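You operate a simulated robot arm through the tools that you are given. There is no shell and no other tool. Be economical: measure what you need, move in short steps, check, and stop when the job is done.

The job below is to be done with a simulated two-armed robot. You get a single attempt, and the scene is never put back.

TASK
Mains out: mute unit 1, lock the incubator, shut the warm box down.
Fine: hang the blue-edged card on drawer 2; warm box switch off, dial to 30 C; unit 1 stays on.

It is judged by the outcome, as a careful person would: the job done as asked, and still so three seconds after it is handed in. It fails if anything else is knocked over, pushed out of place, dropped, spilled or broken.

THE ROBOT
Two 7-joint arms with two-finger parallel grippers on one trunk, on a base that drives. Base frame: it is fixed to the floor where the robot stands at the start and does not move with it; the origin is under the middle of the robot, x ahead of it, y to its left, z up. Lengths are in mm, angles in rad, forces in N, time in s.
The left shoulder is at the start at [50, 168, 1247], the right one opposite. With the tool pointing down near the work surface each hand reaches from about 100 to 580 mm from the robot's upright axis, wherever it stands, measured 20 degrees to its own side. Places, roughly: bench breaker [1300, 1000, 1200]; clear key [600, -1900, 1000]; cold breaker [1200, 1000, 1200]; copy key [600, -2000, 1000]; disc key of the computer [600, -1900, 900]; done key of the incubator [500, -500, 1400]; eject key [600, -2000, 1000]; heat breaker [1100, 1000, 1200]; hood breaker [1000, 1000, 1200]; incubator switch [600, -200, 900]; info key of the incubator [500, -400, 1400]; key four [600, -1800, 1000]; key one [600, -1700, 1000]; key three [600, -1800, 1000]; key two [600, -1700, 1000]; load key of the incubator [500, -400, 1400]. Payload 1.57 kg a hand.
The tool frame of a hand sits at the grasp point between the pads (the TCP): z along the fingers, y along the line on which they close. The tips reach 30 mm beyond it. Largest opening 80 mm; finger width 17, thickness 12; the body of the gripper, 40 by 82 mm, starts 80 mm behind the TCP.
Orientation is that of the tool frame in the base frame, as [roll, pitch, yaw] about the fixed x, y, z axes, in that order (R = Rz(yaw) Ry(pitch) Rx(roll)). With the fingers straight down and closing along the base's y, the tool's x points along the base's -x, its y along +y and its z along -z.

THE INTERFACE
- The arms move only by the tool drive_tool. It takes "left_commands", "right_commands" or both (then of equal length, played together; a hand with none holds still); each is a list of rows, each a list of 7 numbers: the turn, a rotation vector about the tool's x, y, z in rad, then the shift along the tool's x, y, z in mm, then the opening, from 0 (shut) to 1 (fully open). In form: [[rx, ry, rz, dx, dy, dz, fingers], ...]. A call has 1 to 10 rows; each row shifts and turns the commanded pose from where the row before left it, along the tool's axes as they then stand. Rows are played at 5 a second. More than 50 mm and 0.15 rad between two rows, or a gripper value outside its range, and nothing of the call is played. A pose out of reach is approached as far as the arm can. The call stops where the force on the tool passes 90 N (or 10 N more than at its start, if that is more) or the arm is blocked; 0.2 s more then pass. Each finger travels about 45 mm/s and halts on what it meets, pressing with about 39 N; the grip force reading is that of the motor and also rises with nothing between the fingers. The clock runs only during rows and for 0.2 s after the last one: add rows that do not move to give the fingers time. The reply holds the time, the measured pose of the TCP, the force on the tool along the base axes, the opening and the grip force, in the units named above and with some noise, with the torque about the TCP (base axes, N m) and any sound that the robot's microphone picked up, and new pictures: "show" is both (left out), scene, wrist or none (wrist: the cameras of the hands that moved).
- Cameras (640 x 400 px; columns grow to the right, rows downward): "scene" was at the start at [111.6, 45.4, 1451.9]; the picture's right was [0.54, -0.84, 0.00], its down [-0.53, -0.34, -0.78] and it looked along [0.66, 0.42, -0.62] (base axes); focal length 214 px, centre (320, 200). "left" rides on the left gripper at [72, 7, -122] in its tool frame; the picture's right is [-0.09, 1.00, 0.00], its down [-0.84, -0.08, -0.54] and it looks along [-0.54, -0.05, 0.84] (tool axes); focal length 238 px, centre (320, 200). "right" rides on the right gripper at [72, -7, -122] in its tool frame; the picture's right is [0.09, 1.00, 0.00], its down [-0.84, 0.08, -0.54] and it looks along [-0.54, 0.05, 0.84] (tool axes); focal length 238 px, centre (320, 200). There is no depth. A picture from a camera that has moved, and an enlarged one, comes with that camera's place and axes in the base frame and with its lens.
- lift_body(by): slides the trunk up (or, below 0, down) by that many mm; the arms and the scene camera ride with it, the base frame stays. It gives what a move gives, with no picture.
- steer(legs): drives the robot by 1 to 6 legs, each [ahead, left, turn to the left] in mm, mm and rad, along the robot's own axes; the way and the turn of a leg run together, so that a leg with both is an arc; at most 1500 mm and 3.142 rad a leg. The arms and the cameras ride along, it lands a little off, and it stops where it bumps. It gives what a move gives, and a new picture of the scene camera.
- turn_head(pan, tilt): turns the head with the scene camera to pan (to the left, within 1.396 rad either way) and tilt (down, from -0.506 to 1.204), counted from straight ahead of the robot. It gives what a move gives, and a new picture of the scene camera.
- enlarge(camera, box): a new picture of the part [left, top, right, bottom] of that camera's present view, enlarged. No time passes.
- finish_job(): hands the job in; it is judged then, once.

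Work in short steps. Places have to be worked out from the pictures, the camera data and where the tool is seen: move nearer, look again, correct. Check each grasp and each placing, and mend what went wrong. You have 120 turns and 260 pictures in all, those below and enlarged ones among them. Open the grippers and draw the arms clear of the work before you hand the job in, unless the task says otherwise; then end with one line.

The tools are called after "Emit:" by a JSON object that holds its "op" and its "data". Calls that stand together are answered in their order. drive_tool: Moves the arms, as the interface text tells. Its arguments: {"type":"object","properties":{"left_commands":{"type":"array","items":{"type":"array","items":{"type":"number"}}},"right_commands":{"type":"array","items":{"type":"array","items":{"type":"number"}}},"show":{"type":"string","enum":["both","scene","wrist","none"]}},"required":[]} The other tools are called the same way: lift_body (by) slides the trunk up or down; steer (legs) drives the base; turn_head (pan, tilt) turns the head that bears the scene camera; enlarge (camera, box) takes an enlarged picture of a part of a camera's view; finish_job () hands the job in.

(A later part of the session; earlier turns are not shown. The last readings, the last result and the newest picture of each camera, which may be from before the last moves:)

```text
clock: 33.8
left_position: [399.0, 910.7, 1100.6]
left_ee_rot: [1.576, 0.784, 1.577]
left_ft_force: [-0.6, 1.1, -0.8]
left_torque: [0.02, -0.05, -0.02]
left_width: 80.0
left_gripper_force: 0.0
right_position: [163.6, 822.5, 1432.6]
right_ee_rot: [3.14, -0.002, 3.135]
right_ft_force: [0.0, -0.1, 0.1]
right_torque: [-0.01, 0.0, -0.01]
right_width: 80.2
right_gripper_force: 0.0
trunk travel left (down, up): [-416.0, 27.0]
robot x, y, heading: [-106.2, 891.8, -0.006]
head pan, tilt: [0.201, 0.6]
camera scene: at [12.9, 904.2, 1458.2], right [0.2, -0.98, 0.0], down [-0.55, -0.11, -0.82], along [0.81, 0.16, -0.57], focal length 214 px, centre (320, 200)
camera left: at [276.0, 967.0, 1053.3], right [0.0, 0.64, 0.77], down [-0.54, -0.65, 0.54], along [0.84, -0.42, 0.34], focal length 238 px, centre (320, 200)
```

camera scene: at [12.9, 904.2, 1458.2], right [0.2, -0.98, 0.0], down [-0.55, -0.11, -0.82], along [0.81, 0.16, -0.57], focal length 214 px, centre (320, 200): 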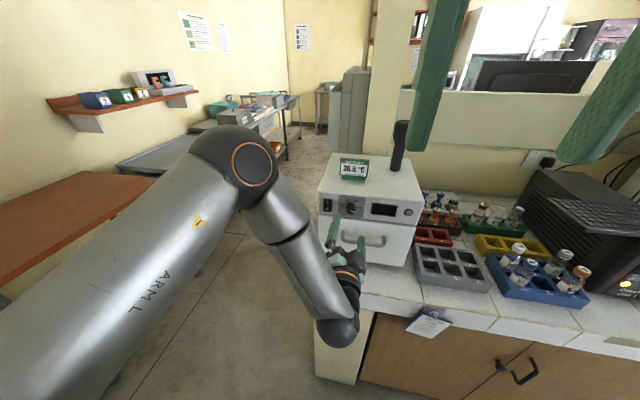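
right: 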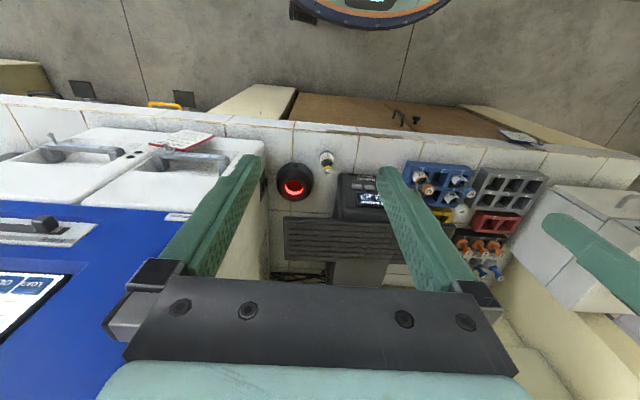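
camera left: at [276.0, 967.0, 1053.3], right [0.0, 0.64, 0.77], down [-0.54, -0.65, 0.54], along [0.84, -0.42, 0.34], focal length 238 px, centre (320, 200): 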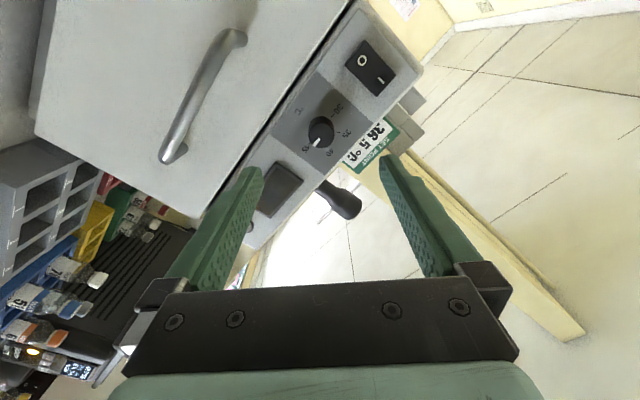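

Reached now. I test the remaining roll of +45° here and view the alignment.

Emit:
{"op": "drive_tool", "data": {"left_commands": [[0, 0, 0.131, 0, 0, 0, 1], [0, 0, 0.131, 0, 0, 0, 1], [0, 0, 0.131, 0, 0, 0, 1], [0, 0, 0.131, 0, 0, 0, 1], [0, 0, 0.131, 0, 0, 0, 1], [0, 0, 0.13, 0, 0, 0, 1], [0, 0, 0, 0, 0, 0, 1]], "show": "wrist"}}

Emit:
{"op": "enlarge", "data": {"camera": "scene", "box": [300, 170, 428, 250]}}

Emit:
{"op": "enlarge", "data": {"camera": "left", "box": [200, 60, 440, 210]}}

```text
clock: 35.4
left_position: [399.9, 911.8, 1102.5]
left_ee_rot: [1.572, -0.003, 1.572]
left_ft_force: [-0.2, 0.2, 0.7]
left_torque: [0.0, 0.02, 0.01]
left_width: 80.2
left_gripper_force: 0.1
right_position: [164.3, 822.1, 1433.8]
right_ee_rot: [3.138, -0.001, 3.134]
right_ft_force: [0.0, 0.3, -0.2]
right_torque: [0.0, -0.04, 0.01]
right_width: 80.3
right_gripper_force: 0.1
trunk travel left (down, up): [-416.0, 27.0]
robot x, y, heading: [-112.3, 883.7, -0.003]
head pan, tilt: [0.201, 0.6]
camera left: at [277.3, 984.5, 1108.5], right [0.0, -0.1, 1.0], down [-0.54, -0.84, -0.08], along [0.84, -0.54, -0.05], focal length 238 px, centre (320, 200)
```

left: 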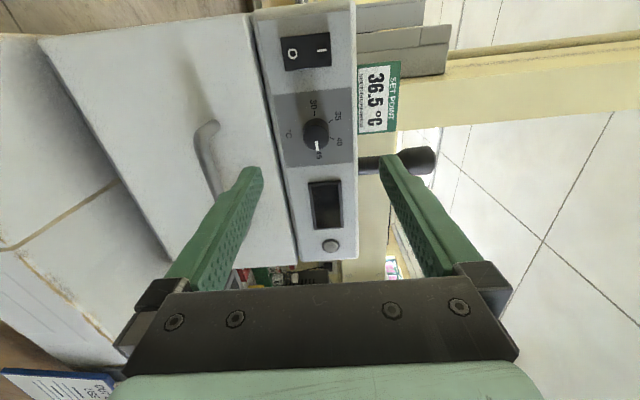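

```text
5.00 times, centred on (364, 210) of scene
camera zoom: at [12.1, 903.4, 1458.3], right [0.2, -0.98, 0.0], down [-0.55, -0.11, -0.83], along [0.81, 0.16, -0.56], focal length 1072 px, centre (100, 150)
```

zoom: 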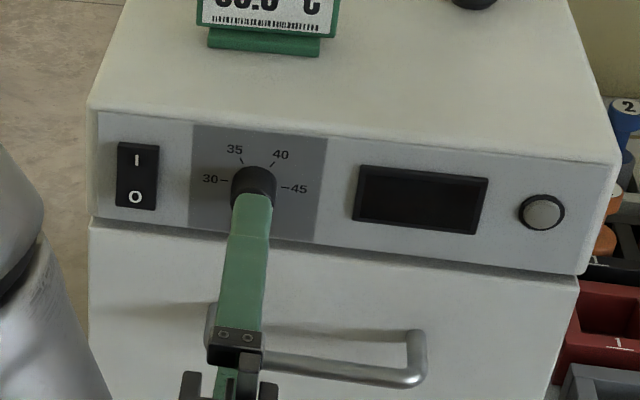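

```text
2.67 times, centred on (320, 135) of left
camera zoom: at [277.3, 984.5, 1108.5], right [0.0, -0.1, 1.0], down [-0.54, -0.84, -0.08], along [0.84, -0.54, -0.05], focal length 636 px, centre (320, 373)
```

zoom: 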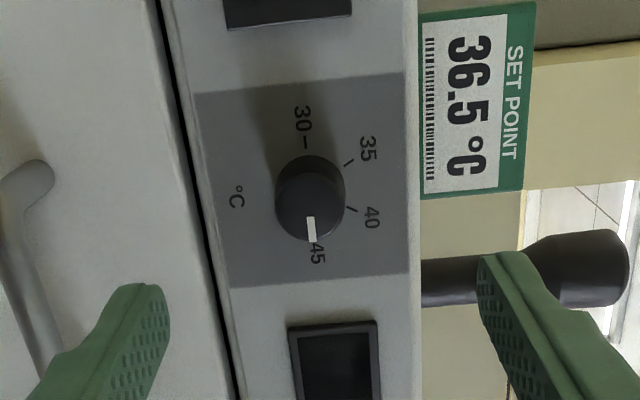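

Full +90° is reachable. Knob centre ≈ y 914, z 1098. I narrow the jaws to 50 mm (clear of the drawer handle), correct by +2/−4 mm and advance until tips overlap the knob.

Emit:
{"op": "drive_tool", "data": {"left_commands": [[0, 0, 0, 2, -4, 0, 0.6], [0, 0, 0, 0, 0, 20, 0.6], [0, 0, 0, 0, 0, 20, 0.6], [0, 0, 0, 0, 0, 15, 0.6]], "show": "wrist"}}

Emit:
{"op": "enlarge", "data": {"camera": "scene", "box": [316, 180, 396, 230]}}

```text
clock: 36.4
left_position: [456.9, 916.0, 1098.1]
left_ee_rot: [1.572, -0.002, 1.573]
left_ft_force: [-0.1, 0.5, 0.2]
left_torque: [-0.02, -0.03, 0.02]
left_width: 48.1
left_gripper_force: 0.0
right_position: [163.8, 822.6, 1433.5]
right_ee_rot: [3.138, -0.002, 3.135]
right_ft_force: [-0.7, 0.6, -0.3]
right_torque: [-0.01, 0.01, 0.02]
right_width: 80.2
right_gripper_force: 0.2
trunk travel left (down, up): [-416.0, 27.0]
robot x, y, heading: [-113.3, 886.8, 0.0]
head pan, tilt: [0.201, 0.6]
camera left: at [334.3, 988.2, 1105.4], right [0.0, -0.09, 1.0], down [-0.54, -0.84, -0.08], along [0.84, -0.54, -0.05], focal length 238 px, centre (320, 200)
```

left: 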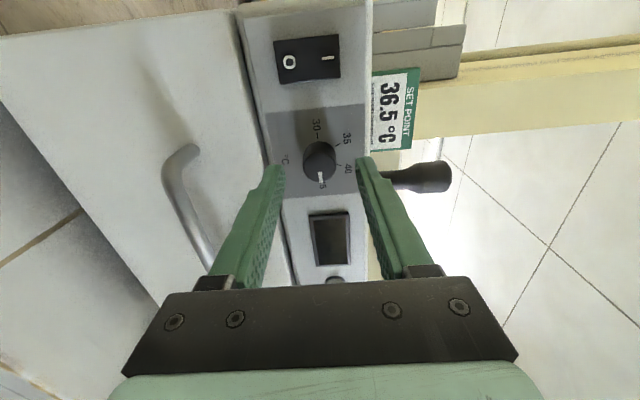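

```text
8.00 times, centred on (356, 205) of scene
camera zoom: at [12.3, 903.5, 1458.3], right [0.2, -0.98, 0.0], down [-0.55, -0.11, -0.82], along [0.81, 0.16, -0.57], focal length 1716 px, centre (32, 160)
```

zoom: 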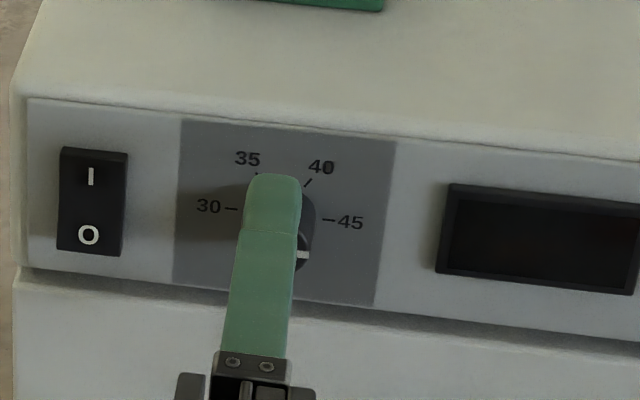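

Aligned. Nudge 2 mm right and advance 12 mm so the tips straddle the knob, then close.

Emit:
{"op": "drive_tool", "data": {"left_commands": [[0, 0, 0, -2, 0, 6, 0.6], [0, 0, 0, 0, 0, 6, 0.6], [0, 0, 0, 0, 0, 0, 0.6]], "show": "wrist"}}

Emit:
{"op": "enlarge", "data": {"camera": "left", "box": [240, 100, 400, 200]}}

```text
clock: 37.1
left_position: [468.3, 911.8, 1098.7]
left_ee_rot: [1.572, -0.002, 1.57]
left_ft_force: [0.5, 0.2, -0.3]
left_torque: [0.0, 0.02, -0.02]
left_width: 48.0
left_gripper_force: 0.1
right_position: [165.1, 822.0, 1434.0]
right_ee_rot: [3.139, -0.001, 3.135]
right_ft_force: [0.6, -0.1, 0.7]
right_torque: [0.03, -0.03, -0.02]
right_width: 80.1
right_gripper_force: 0.0
trunk travel left (down, up): [-416.0, 27.0]
robot x, y, heading: [-111.8, 886.5, -0.003]
head pan, tilt: [0.201, 0.6]
camera left: at [345.9, 984.5, 1104.4], right [0.0, -0.09, 1.0], down [-0.54, -0.84, -0.08], along [0.84, -0.54, -0.05], focal length 238 px, centre (320, 200)
```

left: 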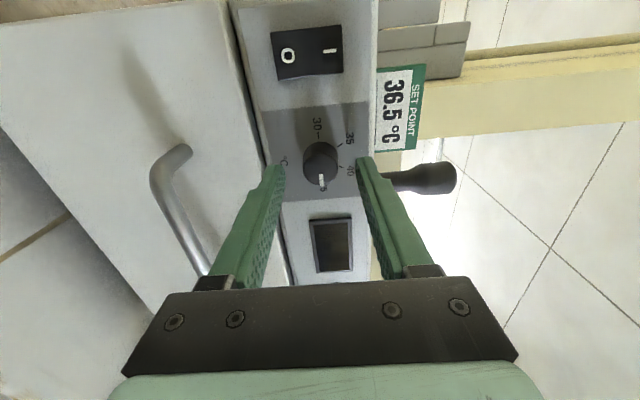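

```text
4.00 times, centred on (320, 150) of left
camera zoom: at [345.9, 984.5, 1104.4], right [0.0, -0.09, 1.0], down [-0.54, -0.84, -0.08], along [0.84, -0.54, -0.05], focal length 953 px, centre (320, 400)
```

zoom: 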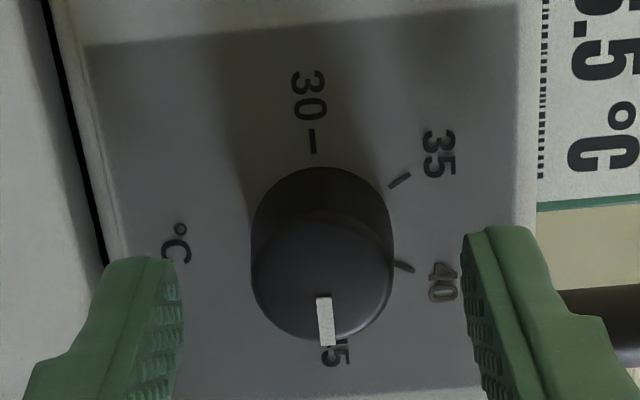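

Knob front appears to be level with the tips (x≈496), so I advance 10 mm more and close gently, watching force.

Emit:
{"op": "drive_tool", "data": {"left_commands": [[0, 0, 0, 0, 0, 5, 0.6], [0, 0, 0, 0, 0, 5, 0.6]], "show": "wrist"}}

Emit:
{"op": "enlarge", "data": {"camera": "left", "box": [240, 100, 400, 200]}}

```text
clock: 37.8
left_position: [479.2, 912.1, 1099.1]
left_ee_rot: [1.574, -0.003, 1.571]
left_ft_force: [0.0, -0.3, -1.2]
left_torque: [-0.05, -0.01, 0.02]
left_width: 48.3
left_gripper_force: 0.0
right_position: [164.1, 823.0, 1434.7]
right_ee_rot: [3.139, -0.001, 3.134]
right_ft_force: [-1.0, 0.2, 0.0]
right_torque: [0.0, 0.03, 0.01]
right_width: 80.0
right_gripper_force: 0.1
trunk travel left (down, up): [-416.0, 27.0]
robot x, y, heading: [-114.1, 889.1, -0.003]
head pan, tilt: [0.201, 0.6]
camera left: at [356.0, 984.0, 1105.0], right [0.0, -0.09, 1.0], down [-0.54, -0.84, -0.08], along [0.84, -0.54, -0.05], focal length 238 px, centre (320, 200)
```

left: 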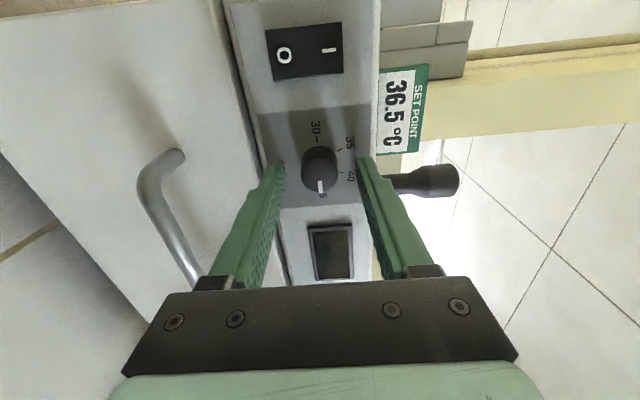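

```text
4.00 times, centred on (320, 150) of left
camera zoom: at [356.0, 984.0, 1105.0], right [0.0, -0.09, 1.0], down [-0.54, -0.84, -0.08], along [0.84, -0.54, -0.05], focal length 953 px, centre (320, 400)
```

zoom: 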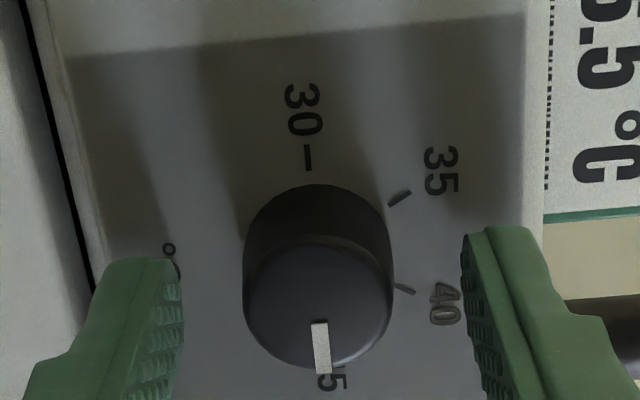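

Tips now overlap the knob by ~11 mm with no contact force. Close on the knob.

Emit:
{"op": "drive_tool", "data": {"left_commands": [[0, 0, 0, 0, 0, 2, 0.4], [0, 0, 0, 0, 0, 0, 0.2], [0, 0, 0, 0, 0, 0, 0.1], [0, 0, 0, 0, 0, 0, 0]], "show": "wrist"}}

```text
clock: 38.8
left_position: [479.8, 912.5, 1098.9]
left_ee_rot: [1.573, -0.001, 1.573]
left_ft_force: [0.4, 0.2, 0.4]
left_torque: [0.05, 0.02, -0.07]
left_width: 25.5
left_gripper_force: 36.3
right_position: [164.8, 823.2, 1433.7]
right_ee_rot: [3.138, 0.0, 3.136]
right_ft_force: [-0.8, -0.8, 0.2]
right_torque: [0.0, -0.01, -0.03]
right_width: 80.1
right_gripper_force: 0.0
trunk travel left (down, up): [-416.0, 27.0]
robot x, y, heading: [-114.1, 885.5, -0.001]
head pan, tilt: [0.201, 0.6]
camera left: at [357.6, 984.5, 1104.8], right [0.0, -0.09, 1.0], down [-0.54, -0.84, -0.08], along [0.84, -0.54, -0.05], focal length 238 px, centre (320, 200)
```

left: 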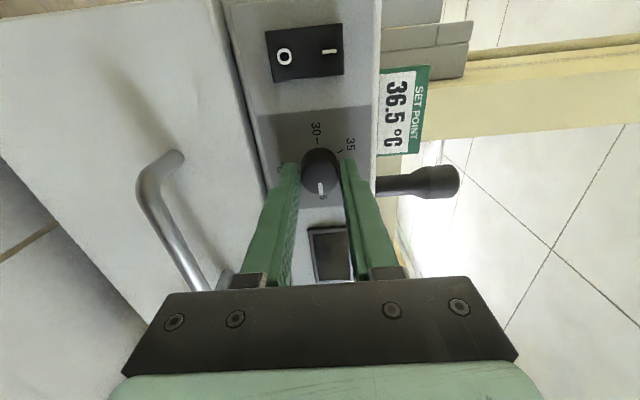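

Knob gripped (25.5 mm). Turn CCW: start with ~0.73 rad to check it follows.

Emit:
{"op": "drive_tool", "data": {"left_commands": [[0, 0, -0.145, 0, 0, 0, 0], [0, 0, -0.145, 0, 0, 0, 0], [0, 0, -0.145, 0, 0, 0, 0], [0, 0, -0.145, 0, 0, 0, 0], [0, 0, -0.145, 0, 0, 0, 0]], "show": "wrist"}}

```text
clock: 40.0
left_position: [480.1, 912.2, 1099.6]
left_ee_rot: [1.564, 0.726, 1.57]
left_ft_force: [3.8, -0.7, 10.7]
left_torque: [0.06, -0.02, 0.21]
left_width: 25.3
left_gripper_force: 36.5
right_position: [163.5, 823.4, 1434.5]
right_ee_rot: [3.137, 0.0, 3.136]
right_ft_force: [0.2, -0.3, 0.2]
right_torque: [-0.04, 0.02, -0.01]
right_width: 79.9
right_gripper_force: 0.0
trunk travel left (down, up): [-416.0, 27.0]
robot x, y, heading: [-114.2, 884.7, -0.005]
head pan, tilt: [0.201, 0.6]
camera left: at [357.6, 971.0, 1055.8], right [0.0, 0.59, 0.81], down [-0.54, -0.68, 0.5], along [0.84, -0.43, 0.32], focal length 238 px, centre (320, 200)
```

left: 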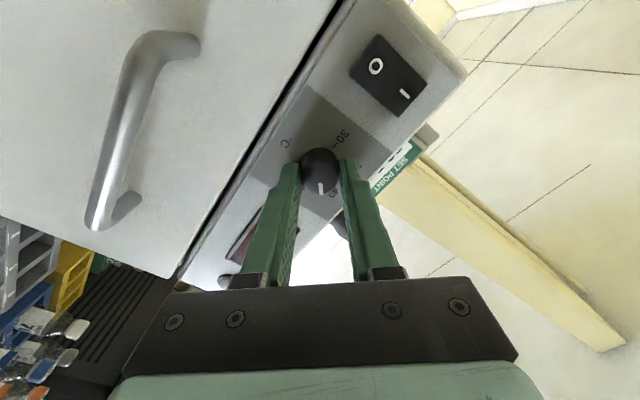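

The knob follows. Continue by 1.16 rad.

Emit:
{"op": "drive_tool", "data": {"left_commands": [[0, 0, -0.145, 0, 0, 0, 0], [0, 0, -0.145, 0, 0, 0, 0], [0, 0, -0.145, 0, 0, 0, 0], [0, 0, -0.145, 0, 0, 0, 0], [0, 0, -0.145, 0, 0, 0, 0], [0, 0, -0.145, 0, 0, 0, 0], [0, 0, -0.145, 0, 0, 0, 0], [0, 0, -0.145, 0, 0, 0, 0]], "show": "wrist"}}

```text
clock: 41.8
left_position: [480.6, 915.6, 1099.6]
left_ee_rot: [-1.562, 1.254, -1.556]
left_ft_force: [5.0, 10.7, 14.6]
left_torque: [0.05, -0.05, 0.04]
left_width: 25.5
left_gripper_force: 36.2
right_position: [163.4, 823.8, 1434.1]
right_ee_rot: [3.138, -0.001, 3.137]
right_ft_force: [-0.2, -0.7, 0.0]
right_torque: [0.02, 0.0, -0.03]
right_width: 79.9
right_gripper_force: 0.0
trunk travel left (down, up): [-416.0, 27.0]
robot x, y, heading: [-113.6, 887.9, -0.004]
head pan, tilt: [0.201, 0.6]
camera left: at [357.8, 898.2, 1028.7], right [-0.01, 0.97, -0.22], down [-0.55, 0.18, 0.82], along [0.84, 0.13, 0.53], focal length 238 px, centre (320, 200)
```

left: 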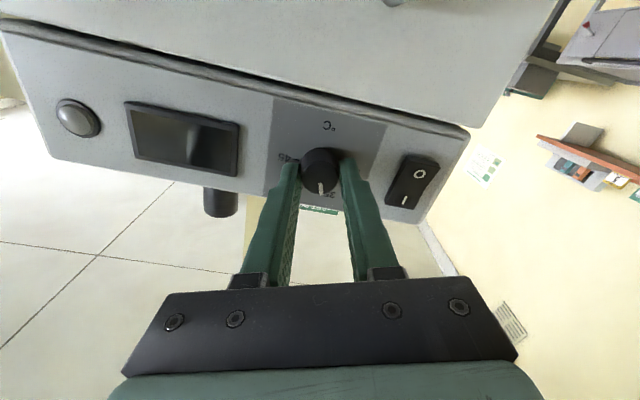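

Emit:
{"op": "drive_tool", "data": {"left_commands": [[0, 0, -0.145, 0, 0, 0, 0], [0, 0, -0.145, 0, 0, 0, 0], [0, 0, -0.145, 0, 0, 0, 0], [0, 0, -0.145, 0, 0, 0, 0], [0, 0, -0.145, 0, 0, 0, 0], [0, 0, -0.145, 0, 0, 0, 0], [0, 0, -0.145, 0, 0, 0, 0], [0, 0, -0.145, 0, 0, 0, 0], [0, 0, 0, 0, 0, 0, 0]], "show": "wrist"}}

Emit:
{"op": "enlarge", "data": {"camera": "left", "box": [240, 100, 400, 200]}}

Emit:
{"op": "enlarge", "data": {"camera": "scene", "box": [316, 180, 396, 230]}}

```text
clock: 43.8
left_position: [478.5, 916.2, 1098.1]
left_ee_rot: [-1.57, 0.093, -1.565]
left_ft_force: [10.0, 14.8, 5.2]
left_torque: [0.0, -0.25, 0.91]
left_width: 25.3
left_gripper_force: 36.8
right_position: [164.4, 825.7, 1433.2]
right_ee_rot: [3.138, -0.002, 3.137]
right_ft_force: [0.1, -0.1, 0.5]
right_torque: [0.01, -0.03, 0.02]
right_width: 80.2
right_gripper_force: 0.0
trunk travel left (down, up): [-416.0, 27.0]
robot x, y, heading: [-111.1, 888.2, 0.001]
head pan, tilt: [0.201, 0.6]
camera left: at [357.8, 844.7, 1084.6], right [0.0, 0.19, -0.98], down [-0.55, 0.82, 0.16], along [0.84, 0.54, 0.1], focal length 238 px, centre (320, 200)
```

left: 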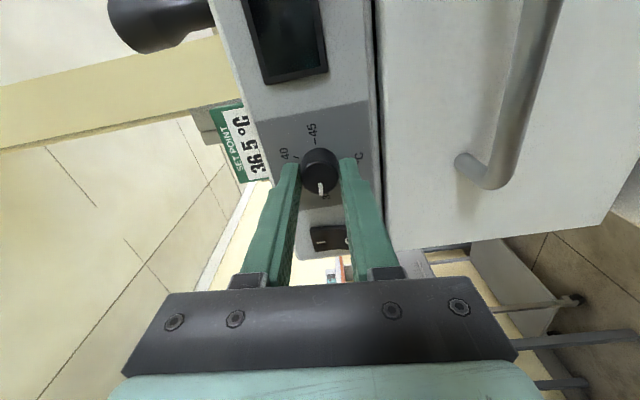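

```text
4.00 times, centred on (320, 150) of left
camera zoom: at [357.8, 844.7, 1084.6], right [0.0, 0.19, -0.98], down [-0.55, 0.82, 0.16], along [0.84, 0.54, 0.1], focal length 953 px, centre (320, 400)
```

zoom: 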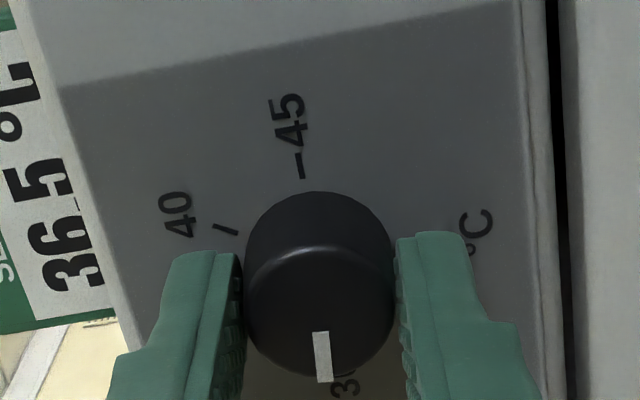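

```text
8.00 times, centred on (356, 205) of scene
camera zoom: at [13.0, 905.7, 1458.1], right [0.2, -0.98, 0.0], down [-0.55, -0.11, -0.82], along [0.81, 0.16, -0.57], focal length 1716 px, centre (32, 160)
```

zoom: 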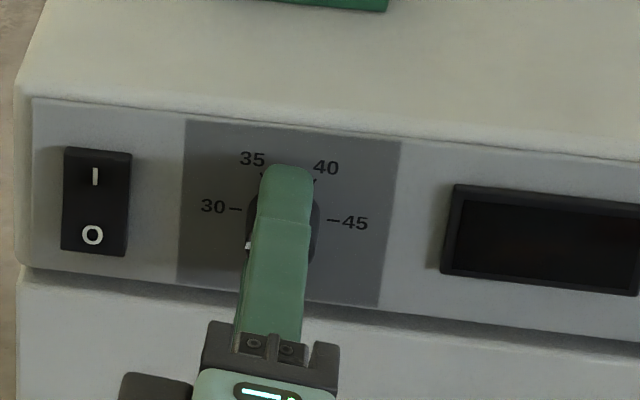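

The pointer is within ~0.03 rad of the 30 tick. Nudge 0.03 more, open, back off and look.

Emit:
{"op": "drive_tool", "data": {"left_commands": [[0, 0, -0.03, 0, 0, 0, 0], [0, 0, 0, 0, 0, 0, 0], [0, 0, 0, 0, 0, 0, 0.5], [0, 0, 0, 0, 0, 0, 0.6], [0, 0, 0, 0, 0, -20, 0.6], [0, 0, 0, 0, 0, -40, 0.6], [0, 0, 0, 0, 0, -40, 0.6]], "show": "wrist"}}

Emit:
{"op": "enlarge", "data": {"camera": "left", "box": [256, 70, 384, 150]}}

Emit:
{"op": "enlarge", "data": {"camera": "scene", "box": [316, 180, 396, 230]}}

```text
clock: 45.4
left_position: [378.8, 913.9, 1097.6]
left_ee_rot: [-1.573, 0.069, -1.568]
left_ft_force: [0.2, 0.4, 0.6]
left_torque: [-0.02, 0.02, 0.04]
left_width: 47.8
left_gripper_force: 0.1
right_position: [163.4, 822.4, 1433.6]
right_ee_rot: [3.138, 0.0, 3.133]
right_ft_force: [-0.4, 1.0, -0.8]
right_torque: [-0.02, 0.0, -0.02]
right_width: 80.0
right_gripper_force: 0.0
trunk travel left (down, up): [-416.0, 27.0]
robot x, y, heading: [-114.6, 889.1, -0.001]
head pan, tilt: [0.201, 0.6]
camera left: at [256.3, 842.9, 1085.2], right [0.0, 0.16, -0.99], down [-0.54, 0.83, 0.13], along [0.84, 0.54, 0.09], focal length 238 px, centre (320, 200)
```

left: 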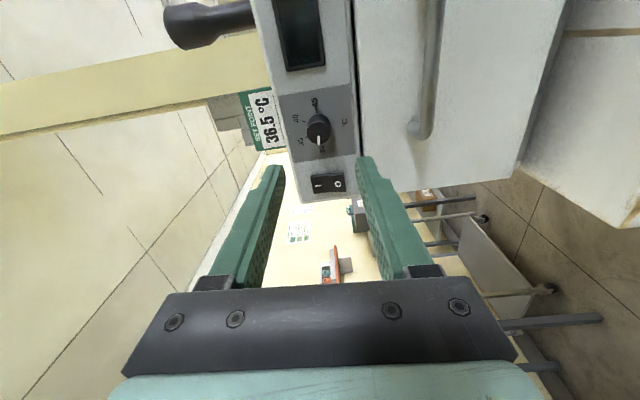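

```text
5.00 times, centred on (320, 110) of left
camera zoom: at [256.3, 842.9, 1085.2], right [0.0, 0.16, -0.99], down [-0.54, 0.83, 0.13], along [0.84, 0.54, 0.09], focal length 1192 px, centre (320, 650)
```

zoom: 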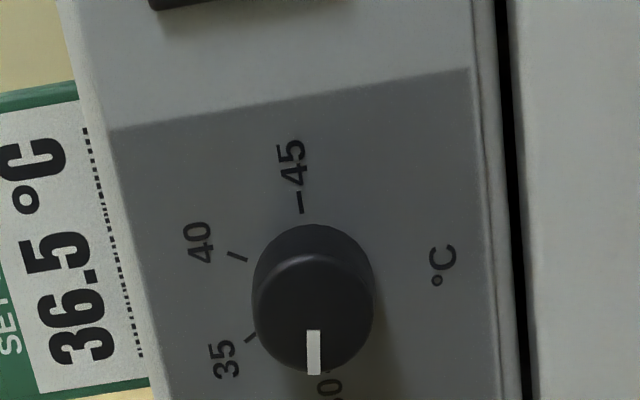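

```text
8.00 times, centred on (356, 205) of scene
camera zoom: at [11.8, 903.4, 1458.3], right [0.2, -0.98, 0.0], down [-0.55, -0.11, -0.83], along [0.81, 0.16, -0.56], focal length 1716 px, centre (32, 160)
```

zoom: 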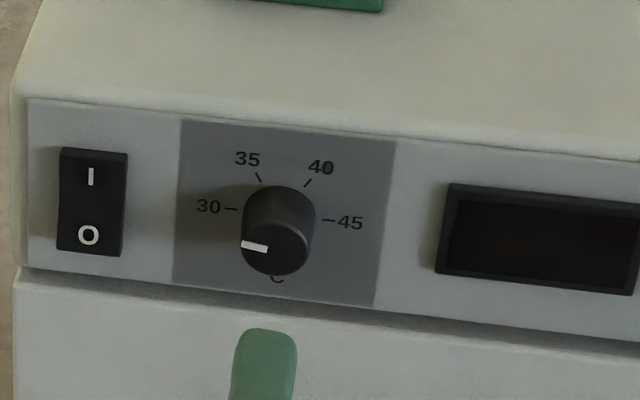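

The pointer is about 0.1 rad short of the 30 tick (towards 35). Regrip and turn a further 0.11.

Emit:
{"op": "drive_tool", "data": {"left_commands": [[0, 0, 0, 0, 0, 40, 0.6], [0, 0, 0, 0, 0, 40, 0.6], [0, 0, 0, 0, 0, 20, 0.6], [0, 0, 0, 0, 0, 0, 0.3], [0, 0, 0, 0, 0, 0, 0], [0, 0, 0, 0, 0, 0, 0], [0, 0, -0.06, 0, 0, 0, 0], [0, 0, -0.06, 0, 0, 0, 0], [0, 0, 0, 0, 0, 0, 0]], "show": "none"}}

Emit:
{"op": "enlarge", "data": {"camera": "left", "box": [240, 100, 400, 200]}}

Emit:
{"op": "drive_tool", "data": {"left_commands": [[0, 0, 0, 0, 0, 0, 0.4], [0, 0, 0, 0, 0, 0, 0.6], [0, 0, 0, 0, 0, -20, 0.6], [0, 0, 0, 0, 0, -40, 0.6], [0, 0, 0, 0, 0, -40, 0.6]], "show": "none"}}

Emit:
{"op": "enlarge", "data": {"camera": "left", "box": [256, 70, 384, 150]}}

Emit:
{"op": "enlarge", "data": {"camera": "scene", "box": [332, 190, 372, 215]}}

```text
clock: 47.4
left_position: [479.3, 912.3, 1098.9]
left_ee_rot: [-1.57, -0.051, -1.573]
left_ft_force: [-1.3, -1.8, 4.2]
left_torque: [0.0, -0.06, 0.24]
left_width: 25.1
left_gripper_force: 36.8
right_position: [162.5, 823.3, 1433.2]
right_ee_rot: [3.137, 0.0, 3.135]
right_ft_force: [-0.3, -0.1, -0.3]
right_torque: [0.0, 0.01, 0.0]
right_width: 80.1
right_gripper_force: 0.1
trunk travel left (down, up): [-416.0, 27.0]
robot x, y, heading: [-116.0, 891.2, -0.005]
head pan, tilt: [0.201, 0.6]
```

```text
4.00 times, centred on (320, 150) of left
camera zoom: at [356.6, 839.8, 1095.1], right [0.0, 0.04, -1.0], down [-0.54, 0.84, 0.03], along [0.84, 0.54, 0.02], focal length 953 px, centre (320, 400)
```

zoom: 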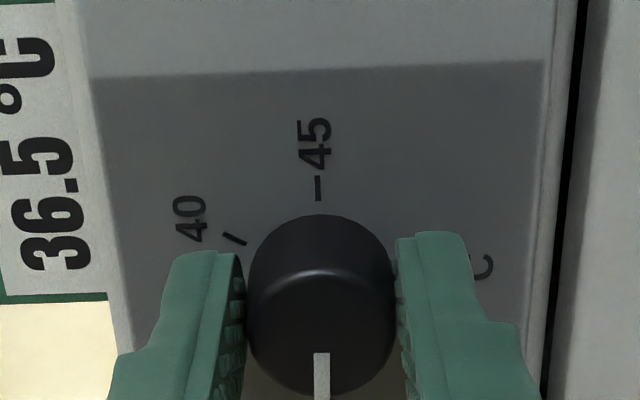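

```text
clock: 48.5
left_position: [381.6, 913.1, 1098.8]
left_ee_rot: [-1.572, -0.052, -1.569]
left_ft_force: [0.4, 1.2, -0.3]
left_torque: [-0.01, 0.02, 0.01]
left_width: 48.1
left_gripper_force: 0.0
right_position: [162.3, 822.5, 1434.4]
right_ee_rot: [3.139, -0.001, 3.135]
right_ft_force: [1.1, -0.5, 1.0]
right_torque: [-0.01, 0.0, 0.01]
right_width: 80.2
right_gripper_force: 0.0
trunk travel left (down, up): [-416.0, 27.0]
robot x, y, heading: [-112.1, 887.3, -0.005]
head pan, tilt: [0.201, 0.6]
```

```text
5.00 times, centred on (320, 110) of left
camera zoom: at [258.6, 840.8, 1095.3], right [0.0, 0.04, -1.0], down [-0.54, 0.84, 0.03], along [0.84, 0.54, 0.02], focal length 1192 px, centre (320, 650)
```

zoom: 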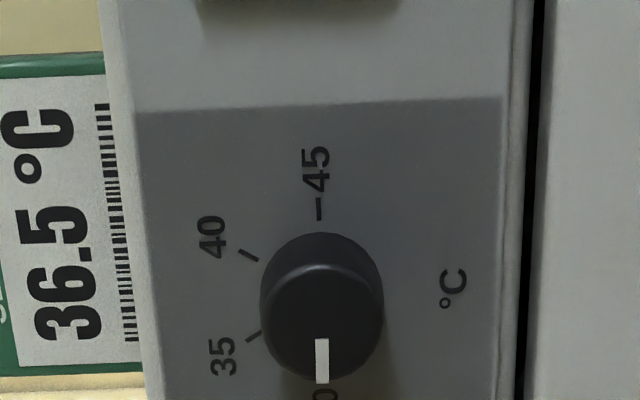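

```text
16.00 times, centred on (352, 202) of scene
camera zoom: at [11.8, 903.4, 1458.3], right [0.2, -0.98, 0.0], down [-0.55, -0.11, -0.83], along [0.81, 0.16, -0.56], focal length 3432 px, centre (-192, 160)
```

zoom: 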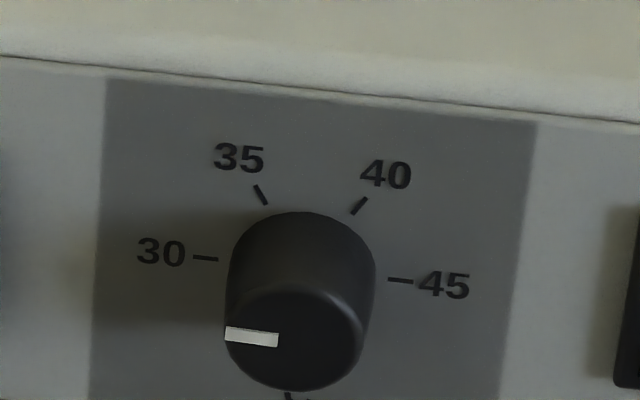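

Dial now lies exactly on 30. Next the rocker: O half at ≈[505, 981, 1077]. I drive left 65 mm, close the fingers, and line up.

Emit:
{"op": "steer", "data": {"legs": [[0, 65, 0]]}}

Emit:
{"op": "drive_tool", "data": {"left_commands": [[0, 0, 0, -3, 12, 0, 0], [0, 0, 0, 0, 11, 0, 0], [0, 0, 0, 0, 0, 20, 0], [0, 0, 0, 0, 0, 20, 0]], "show": "wrist"}}

Emit:
{"op": "enlarge", "data": {"camera": "scene", "box": [330, 180, 410, 230]}}

```text
clock: 49.8
left_position: [381.7, 975.5, 1097.5]
left_ee_rot: [-1.571, -0.053, -1.568]
left_ft_force: [0.0, -0.6, 0.3]
left_torque: [0.03, 0.0, 0.01]
left_width: 48.0
left_gripper_force: 0.0
right_position: [162.9, 887.3, 1434.6]
right_ee_rot: [3.137, -0.002, 3.135]
right_ft_force: [0.2, 0.6, 0.1]
right_torque: [-0.01, 0.0, 0.03]
right_width: 80.1
right_gripper_force: 0.0
trunk travel left (down, up): [-416.0, 27.0]
robot x, y, heading: [-115.0, 950.4, -0.004]
head pan, tilt: [0.201, 0.6]
camera scene: at [12.3, 967.4, 1458.3], right [0.2, -0.98, 0.0], down [-0.55, -0.11, -0.83], along [0.81, 0.16, -0.56], focal length 214 px, centre (320, 200)
```

scene: 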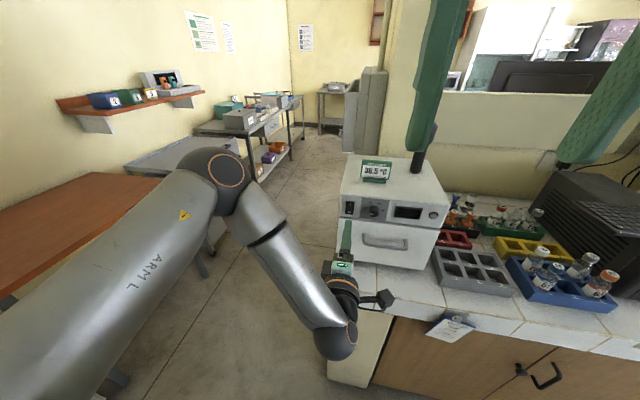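

```text
clock: 50.8
left_position: [422.7, 976.2, 1076.2]
left_ee_rot: [-1.572, -0.052, -1.569]
left_ft_force: [0.3, 0.1, -0.4]
left_torque: [-0.01, -0.03, 0.01]
left_width: 0.0
left_gripper_force: 21.3
right_position: [162.3, 885.8, 1434.2]
right_ee_rot: [3.138, -0.002, 3.136]
right_ft_force: [-0.9, 0.3, 0.2]
right_torque: [0.0, 0.02, 0.08]
right_width: 79.9
right_gripper_force: 0.0
trunk travel left (down, up): [-416.0, 27.0]
robot x, y, heading: [-113.3, 948.7, -0.001]
head pan, tilt: [0.201, 0.6]
camera left: at [301.8, 905.7, 1072.6], right [0.0, 0.04, -1.0], down [-0.54, 0.84, 0.03], along [0.84, 0.54, 0.02], focal length 238 px, centre (320, 200)
```

left: 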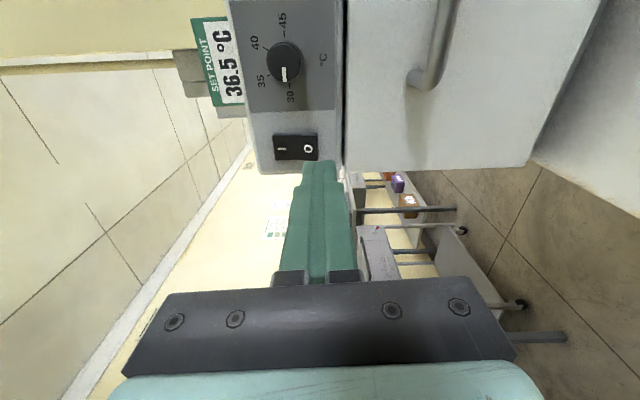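

```text
8.00 times, centred on (370, 205) of scene
camera zoom: at [12.5, 966.9, 1458.3], right [0.2, -0.98, 0.0], down [-0.55, -0.11, -0.82], along [0.81, 0.16, -0.57], focal length 1716 px, centre (-80, 160)
```

zoom: 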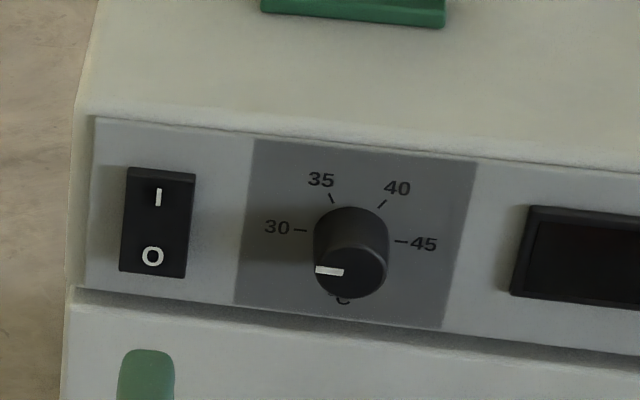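

O lies at ≈(y 982, z 1083). Correct +6 in y, +5 in z, and advance to near contact.

Emit:
{"op": "drive_tool", "data": {"left_commands": [[0, 0, 0, -6, -5, 0, 0], [0, 0, 0, 0, 0, 20, 0], [0, 0, 0, 0, 0, 20, 0]], "show": "wrist"}}

Emit:
{"op": "enlarge", "data": {"camera": "left", "box": [240, 110, 400, 210]}}

Emit:
{"op": "enlarge", "data": {"camera": "scene", "box": [330, 180, 410, 230]}}

```text
clock: 51.6
left_position: [462.2, 982.7, 1080.6]
left_ee_rot: [-1.577, -0.051, -1.564]
left_ft_force: [0.4, -0.3, 0.0]
left_torque: [-0.02, 0.0, 0.02]
left_width: 0.0
left_gripper_force: 21.1
right_position: [164.1, 885.8, 1433.6]
right_ee_rot: [3.139, 0.0, 3.136]
right_ft_force: [-0.3, -0.7, 0.6]
right_torque: [-0.03, -0.02, 0.0]
right_width: 80.0
right_gripper_force: 0.0
trunk travel left (down, up): [-416.0, 27.0]
robot x, y, heading: [-113.6, 948.1, -0.002]
head pan, tilt: [0.201, 0.6]
camera left: at [340.3, 910.1, 1076.3], right [-0.01, 0.04, -1.0], down [-0.55, 0.84, 0.04], along [0.84, 0.55, 0.02], focal length 238 px, centre (320, 200)
```

left: 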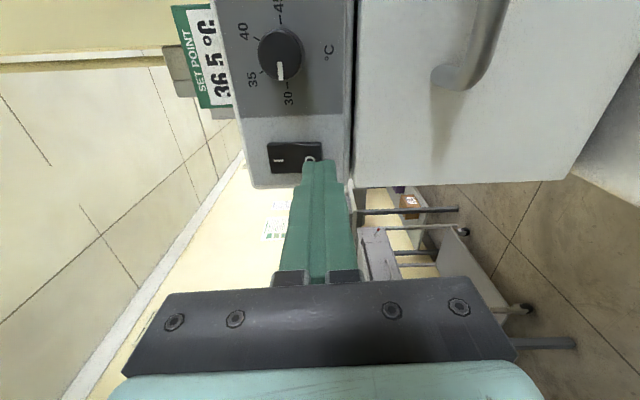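

```text
4.00 times, centred on (320, 160) of left
camera zoom: at [340.3, 910.1, 1076.3], right [-0.01, 0.04, -1.0], down [-0.55, 0.84, 0.04], along [0.84, 0.55, 0.02], focal length 953 px, centre (320, 360)
```

zoom: 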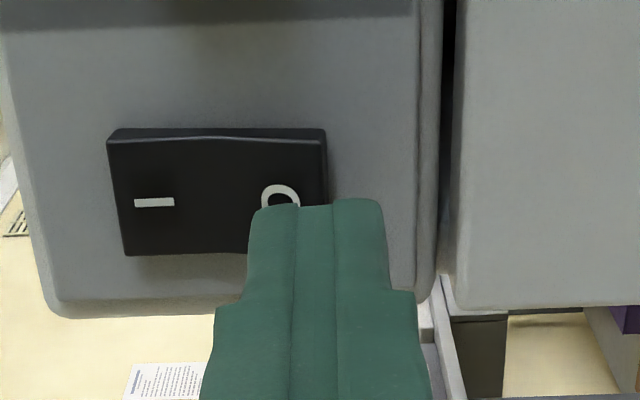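

```text
8.00 times, centred on (370, 205) of scene
camera zoom: at [12.5, 966.9, 1458.3], right [0.2, -0.98, 0.0], down [-0.55, -0.11, -0.82], along [0.81, 0.16, -0.57], focal length 1716 px, centre (-80, 160)
```

zoom: 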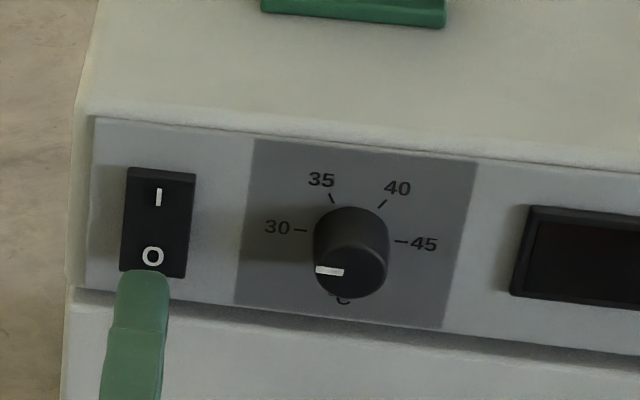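

Raise 4 mm more and press forward in small steps.

Emit:
{"op": "drive_tool", "data": {"left_commands": [[0, 0, 0, 0, -4, 0, 0], [0, 0, 0, 0, 0, 6, 0], [0, 0, 0, 0, 0, 4, 0], [0, 0, 0, 0, 0, 3, 0]], "show": "wrist"}}

```text
clock: 52.6
left_position: [476.1, 983.3, 1084.2]
left_ee_rot: [-1.578, -0.052, -1.563]
left_ft_force: [-0.3, 0.1, -0.2]
left_torque: [0.01, 0.01, 0.01]
left_width: 0.1
left_gripper_force: 21.1
right_position: [164.9, 886.8, 1434.6]
right_ee_rot: [3.139, -0.001, 3.137]
right_ft_force: [0.2, 0.0, -0.1]
right_torque: [0.03, 0.01, 0.0]
right_width: 80.1
right_gripper_force: 0.0
trunk travel left (down, up): [-416.0, 27.0]
robot x, y, heading: [-116.3, 947.6, -0.001]
head pan, tilt: [0.201, 0.6]
camera left: at [353.1, 910.3, 1082.0], right [-0.01, 0.04, -1.0], down [-0.55, 0.84, 0.04], along [0.84, 0.55, 0.02], focal length 238 px, centre (320, 200)
```

left: 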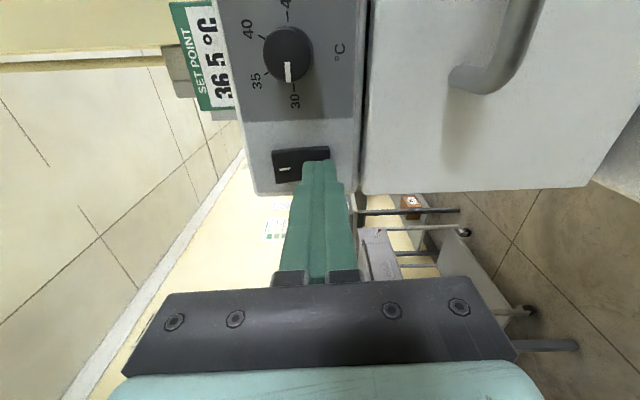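

No contact yet (tips at x≈506). A few more small steps.

Emit:
{"op": "drive_tool", "data": {"left_commands": [[0, 0, 0, 0, 0, 2.5, 0], [0, 0, 0, 0, 0, 2.5, 0]], "show": "none"}}

Emit:
{"op": "enlarge", "data": {"camera": "left", "box": [240, 110, 400, 210]}}

```text
clock: 53.2
left_position: [474.2, 982.7, 1086.6]
left_ee_rot: [-1.578, -0.053, -1.562]
left_ft_force: [-22.3, 7.0, -1.7]
left_torque: [-0.03, -0.2, 0.1]
left_width: 0.0
left_gripper_force: 21.0
left hand out of reach, approached as far as the arm can: row 2
right_position: [160.2, 887.0, 1435.1]
right_ee_rot: [3.139, 0.002, 3.136]
right_ft_force: [-0.6, 0.4, 0.1]
right_torque: [0.03, 0.02, 0.0]
right_width: 79.9
right_gripper_force: 0.1
trunk travel left (down, up): [-416.0, 27.0]
robot x, y, heading: [-117.3, 951.7, -0.003]
head pan, tilt: [0.201, 0.6]
```

```text
4.00 times, centred on (320, 160) of left
camera zoom: at [353.4, 910.1, 1082.2], right [-0.01, 0.04, -1.0], down [-0.55, 0.84, 0.04], along [0.84, 0.55, 0.02], focal length 953 px, centre (320, 360)
```

zoom: 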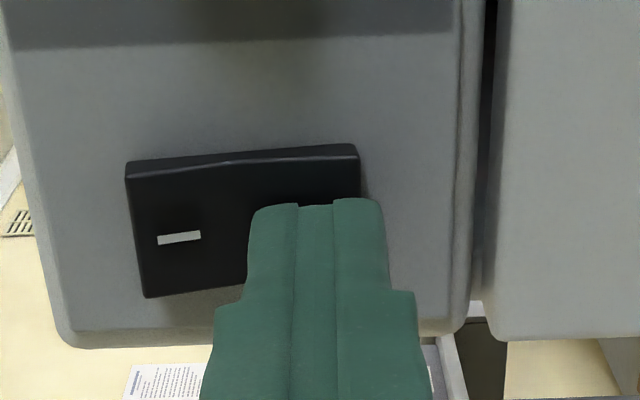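

There is 22 N contact now and the arm is at its reach limit. Back off and inspect whether the rocker has flipped.

Emit:
{"op": "drive_tool", "data": {"left_commands": [[0, 0, 0, 0, 0, -20, 0], [0, 0, 0, 0, 30, -10, 0]], "show": "none"}}

Emit:
{"op": "enlarge", "data": {"camera": "left", "box": [240, 80, 400, 180]}}

Emit:
{"op": "enlarge", "data": {"camera": "scene", "box": [330, 180, 410, 230]}}

```text
clock: 53.8
left_position: [447.8, 975.2, 1061.3]
left_ee_rot: [-1.576, -0.053, -1.564]
left_ft_force: [0.0, 0.1, -0.4]
left_torque: [0.01, 0.02, 0.03]
left_width: 0.0
left_gripper_force: 20.9
left hand out of reach, approached as far as the arm can: row 2
right_position: [164.6, 885.3, 1434.0]
right_ee_rot: [3.138, -0.001, 3.135]
right_ft_force: [0.3, -0.3, 0.1]
right_torque: [0.0, 0.03, 0.0]
right_width: 80.1
right_gripper_force: 0.2
trunk travel left (down, up): [-416.0, 27.0]
robot x, y, heading: [-114.4, 948.4, -0.002]
head pan, tilt: [0.201, 0.6]
```

```text
4.00 times, centred on (320, 130) of left
camera zoom: at [326.3, 902.0, 1059.1], right [0.0, 0.04, -1.0], down [-0.55, 0.84, 0.04], along [0.84, 0.55, 0.02], focal length 953 px, centre (320, 480)
```

zoom: 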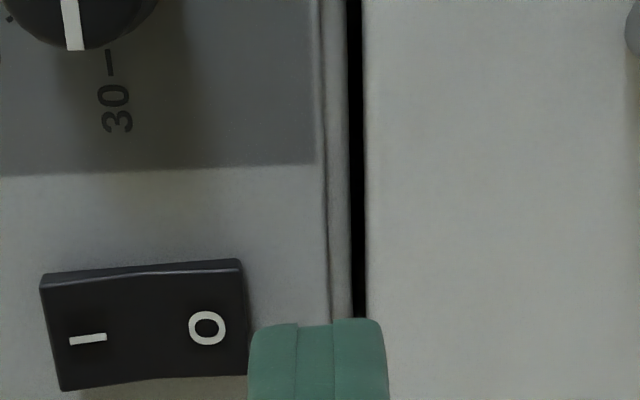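

```text
8.00 times, centred on (370, 205) of scene
camera zoom: at [13.0, 966.5, 1458.3], right [0.2, -0.98, 0.0], down [-0.55, -0.11, -0.82], along [0.81, 0.16, -0.57], focal length 1716 px, centre (-80, 160)
```

zoom: 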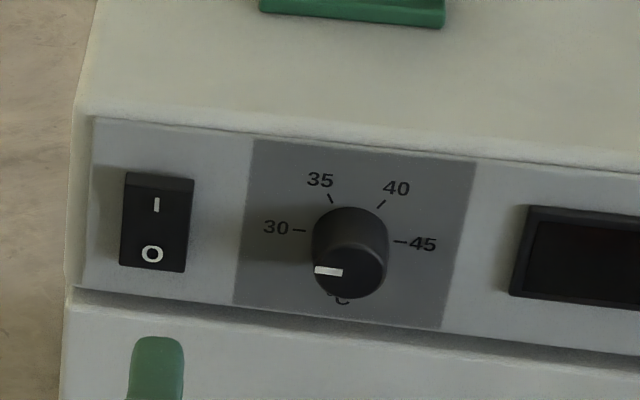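

The rocker has flipped: the I end now stands out and O is in; nothing else moved. One closer look to be sure.

Emit:
{"op": "enlarge", "data": {"camera": "scene", "box": [338, 196, 362, 218]}}

Emit:
{"op": "drive_tool", "data": {"left_commands": [[0, 0, 0, 0, 0, -40, 0], [0, 0, 0, 0, 0, -40, 0]], "show": "wrist"}}

Emit:
{"op": "enlarge", "data": {"camera": "left", "box": [260, 60, 340, 110]}}

```text
16.00 times, centred on (350, 207) of scene
camera zoom: at [13.0, 966.5, 1458.3], right [0.2, -0.98, 0.0], down [-0.55, -0.11, -0.82], along [0.81, 0.16, -0.57], focal length 3432 px, centre (-160, 88)
```

zoom: 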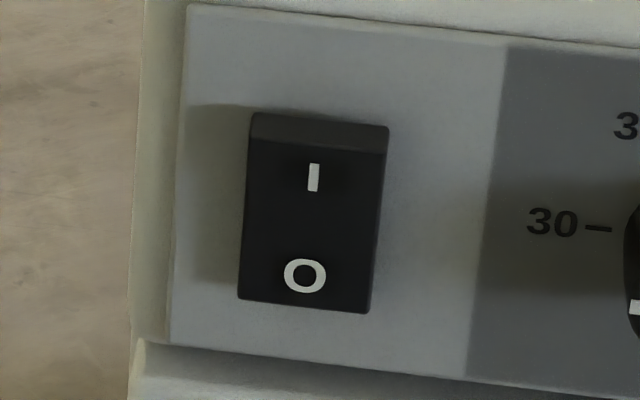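

```text
clock: 54.4
left_position: [370.1, 976.1, 1060.1]
left_ee_rot: [-1.571, -0.052, -1.568]
left_ft_force: [-0.1, 0.8, -0.3]
left_torque: [0.02, -0.01, 0.0]
left_width: 0.1
left_gripper_force: 21.5
right_position: [163.3, 887.8, 1434.3]
right_ee_rot: [3.138, 0.0, 3.136]
right_ft_force: [-0.6, 0.3, 0.2]
right_torque: [-0.03, -0.01, 0.0]
right_width: 80.0
right_gripper_force: 0.0
trunk travel left (down, up): [-416.0, 27.0]
robot x, y, heading: [-113.7, 947.8, -0.004]
head pan, tilt: [0.201, 0.6]
camera left: at [247.0, 902.7, 1056.6], right [0.0, 0.04, -1.0], down [-0.54, 0.84, 0.03], along [0.84, 0.54, 0.02], focal length 238 px, centre (320, 200)
```

left: 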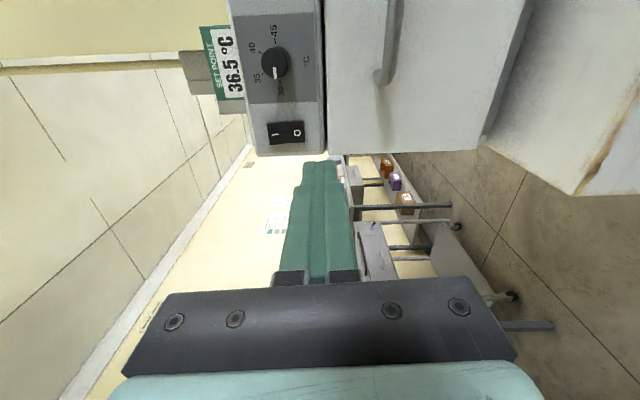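

```text
8.00 times, centred on (300, 85) of left
camera zoom: at [247.0, 902.7, 1056.6], right [0.0, 0.04, -1.0], down [-0.54, 0.84, 0.03], along [0.84, 0.54, 0.02], focal length 1907 px, centre (480, 1120)
```

zoom: 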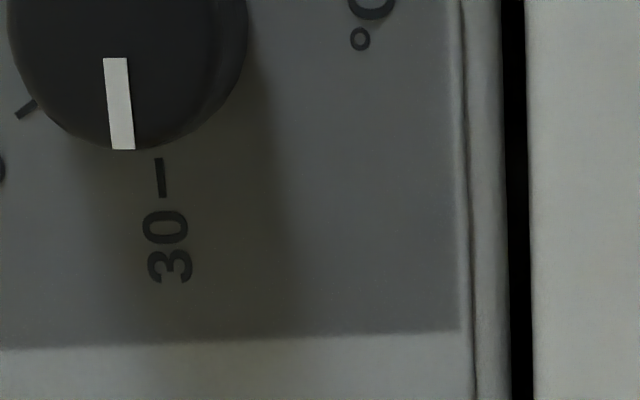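

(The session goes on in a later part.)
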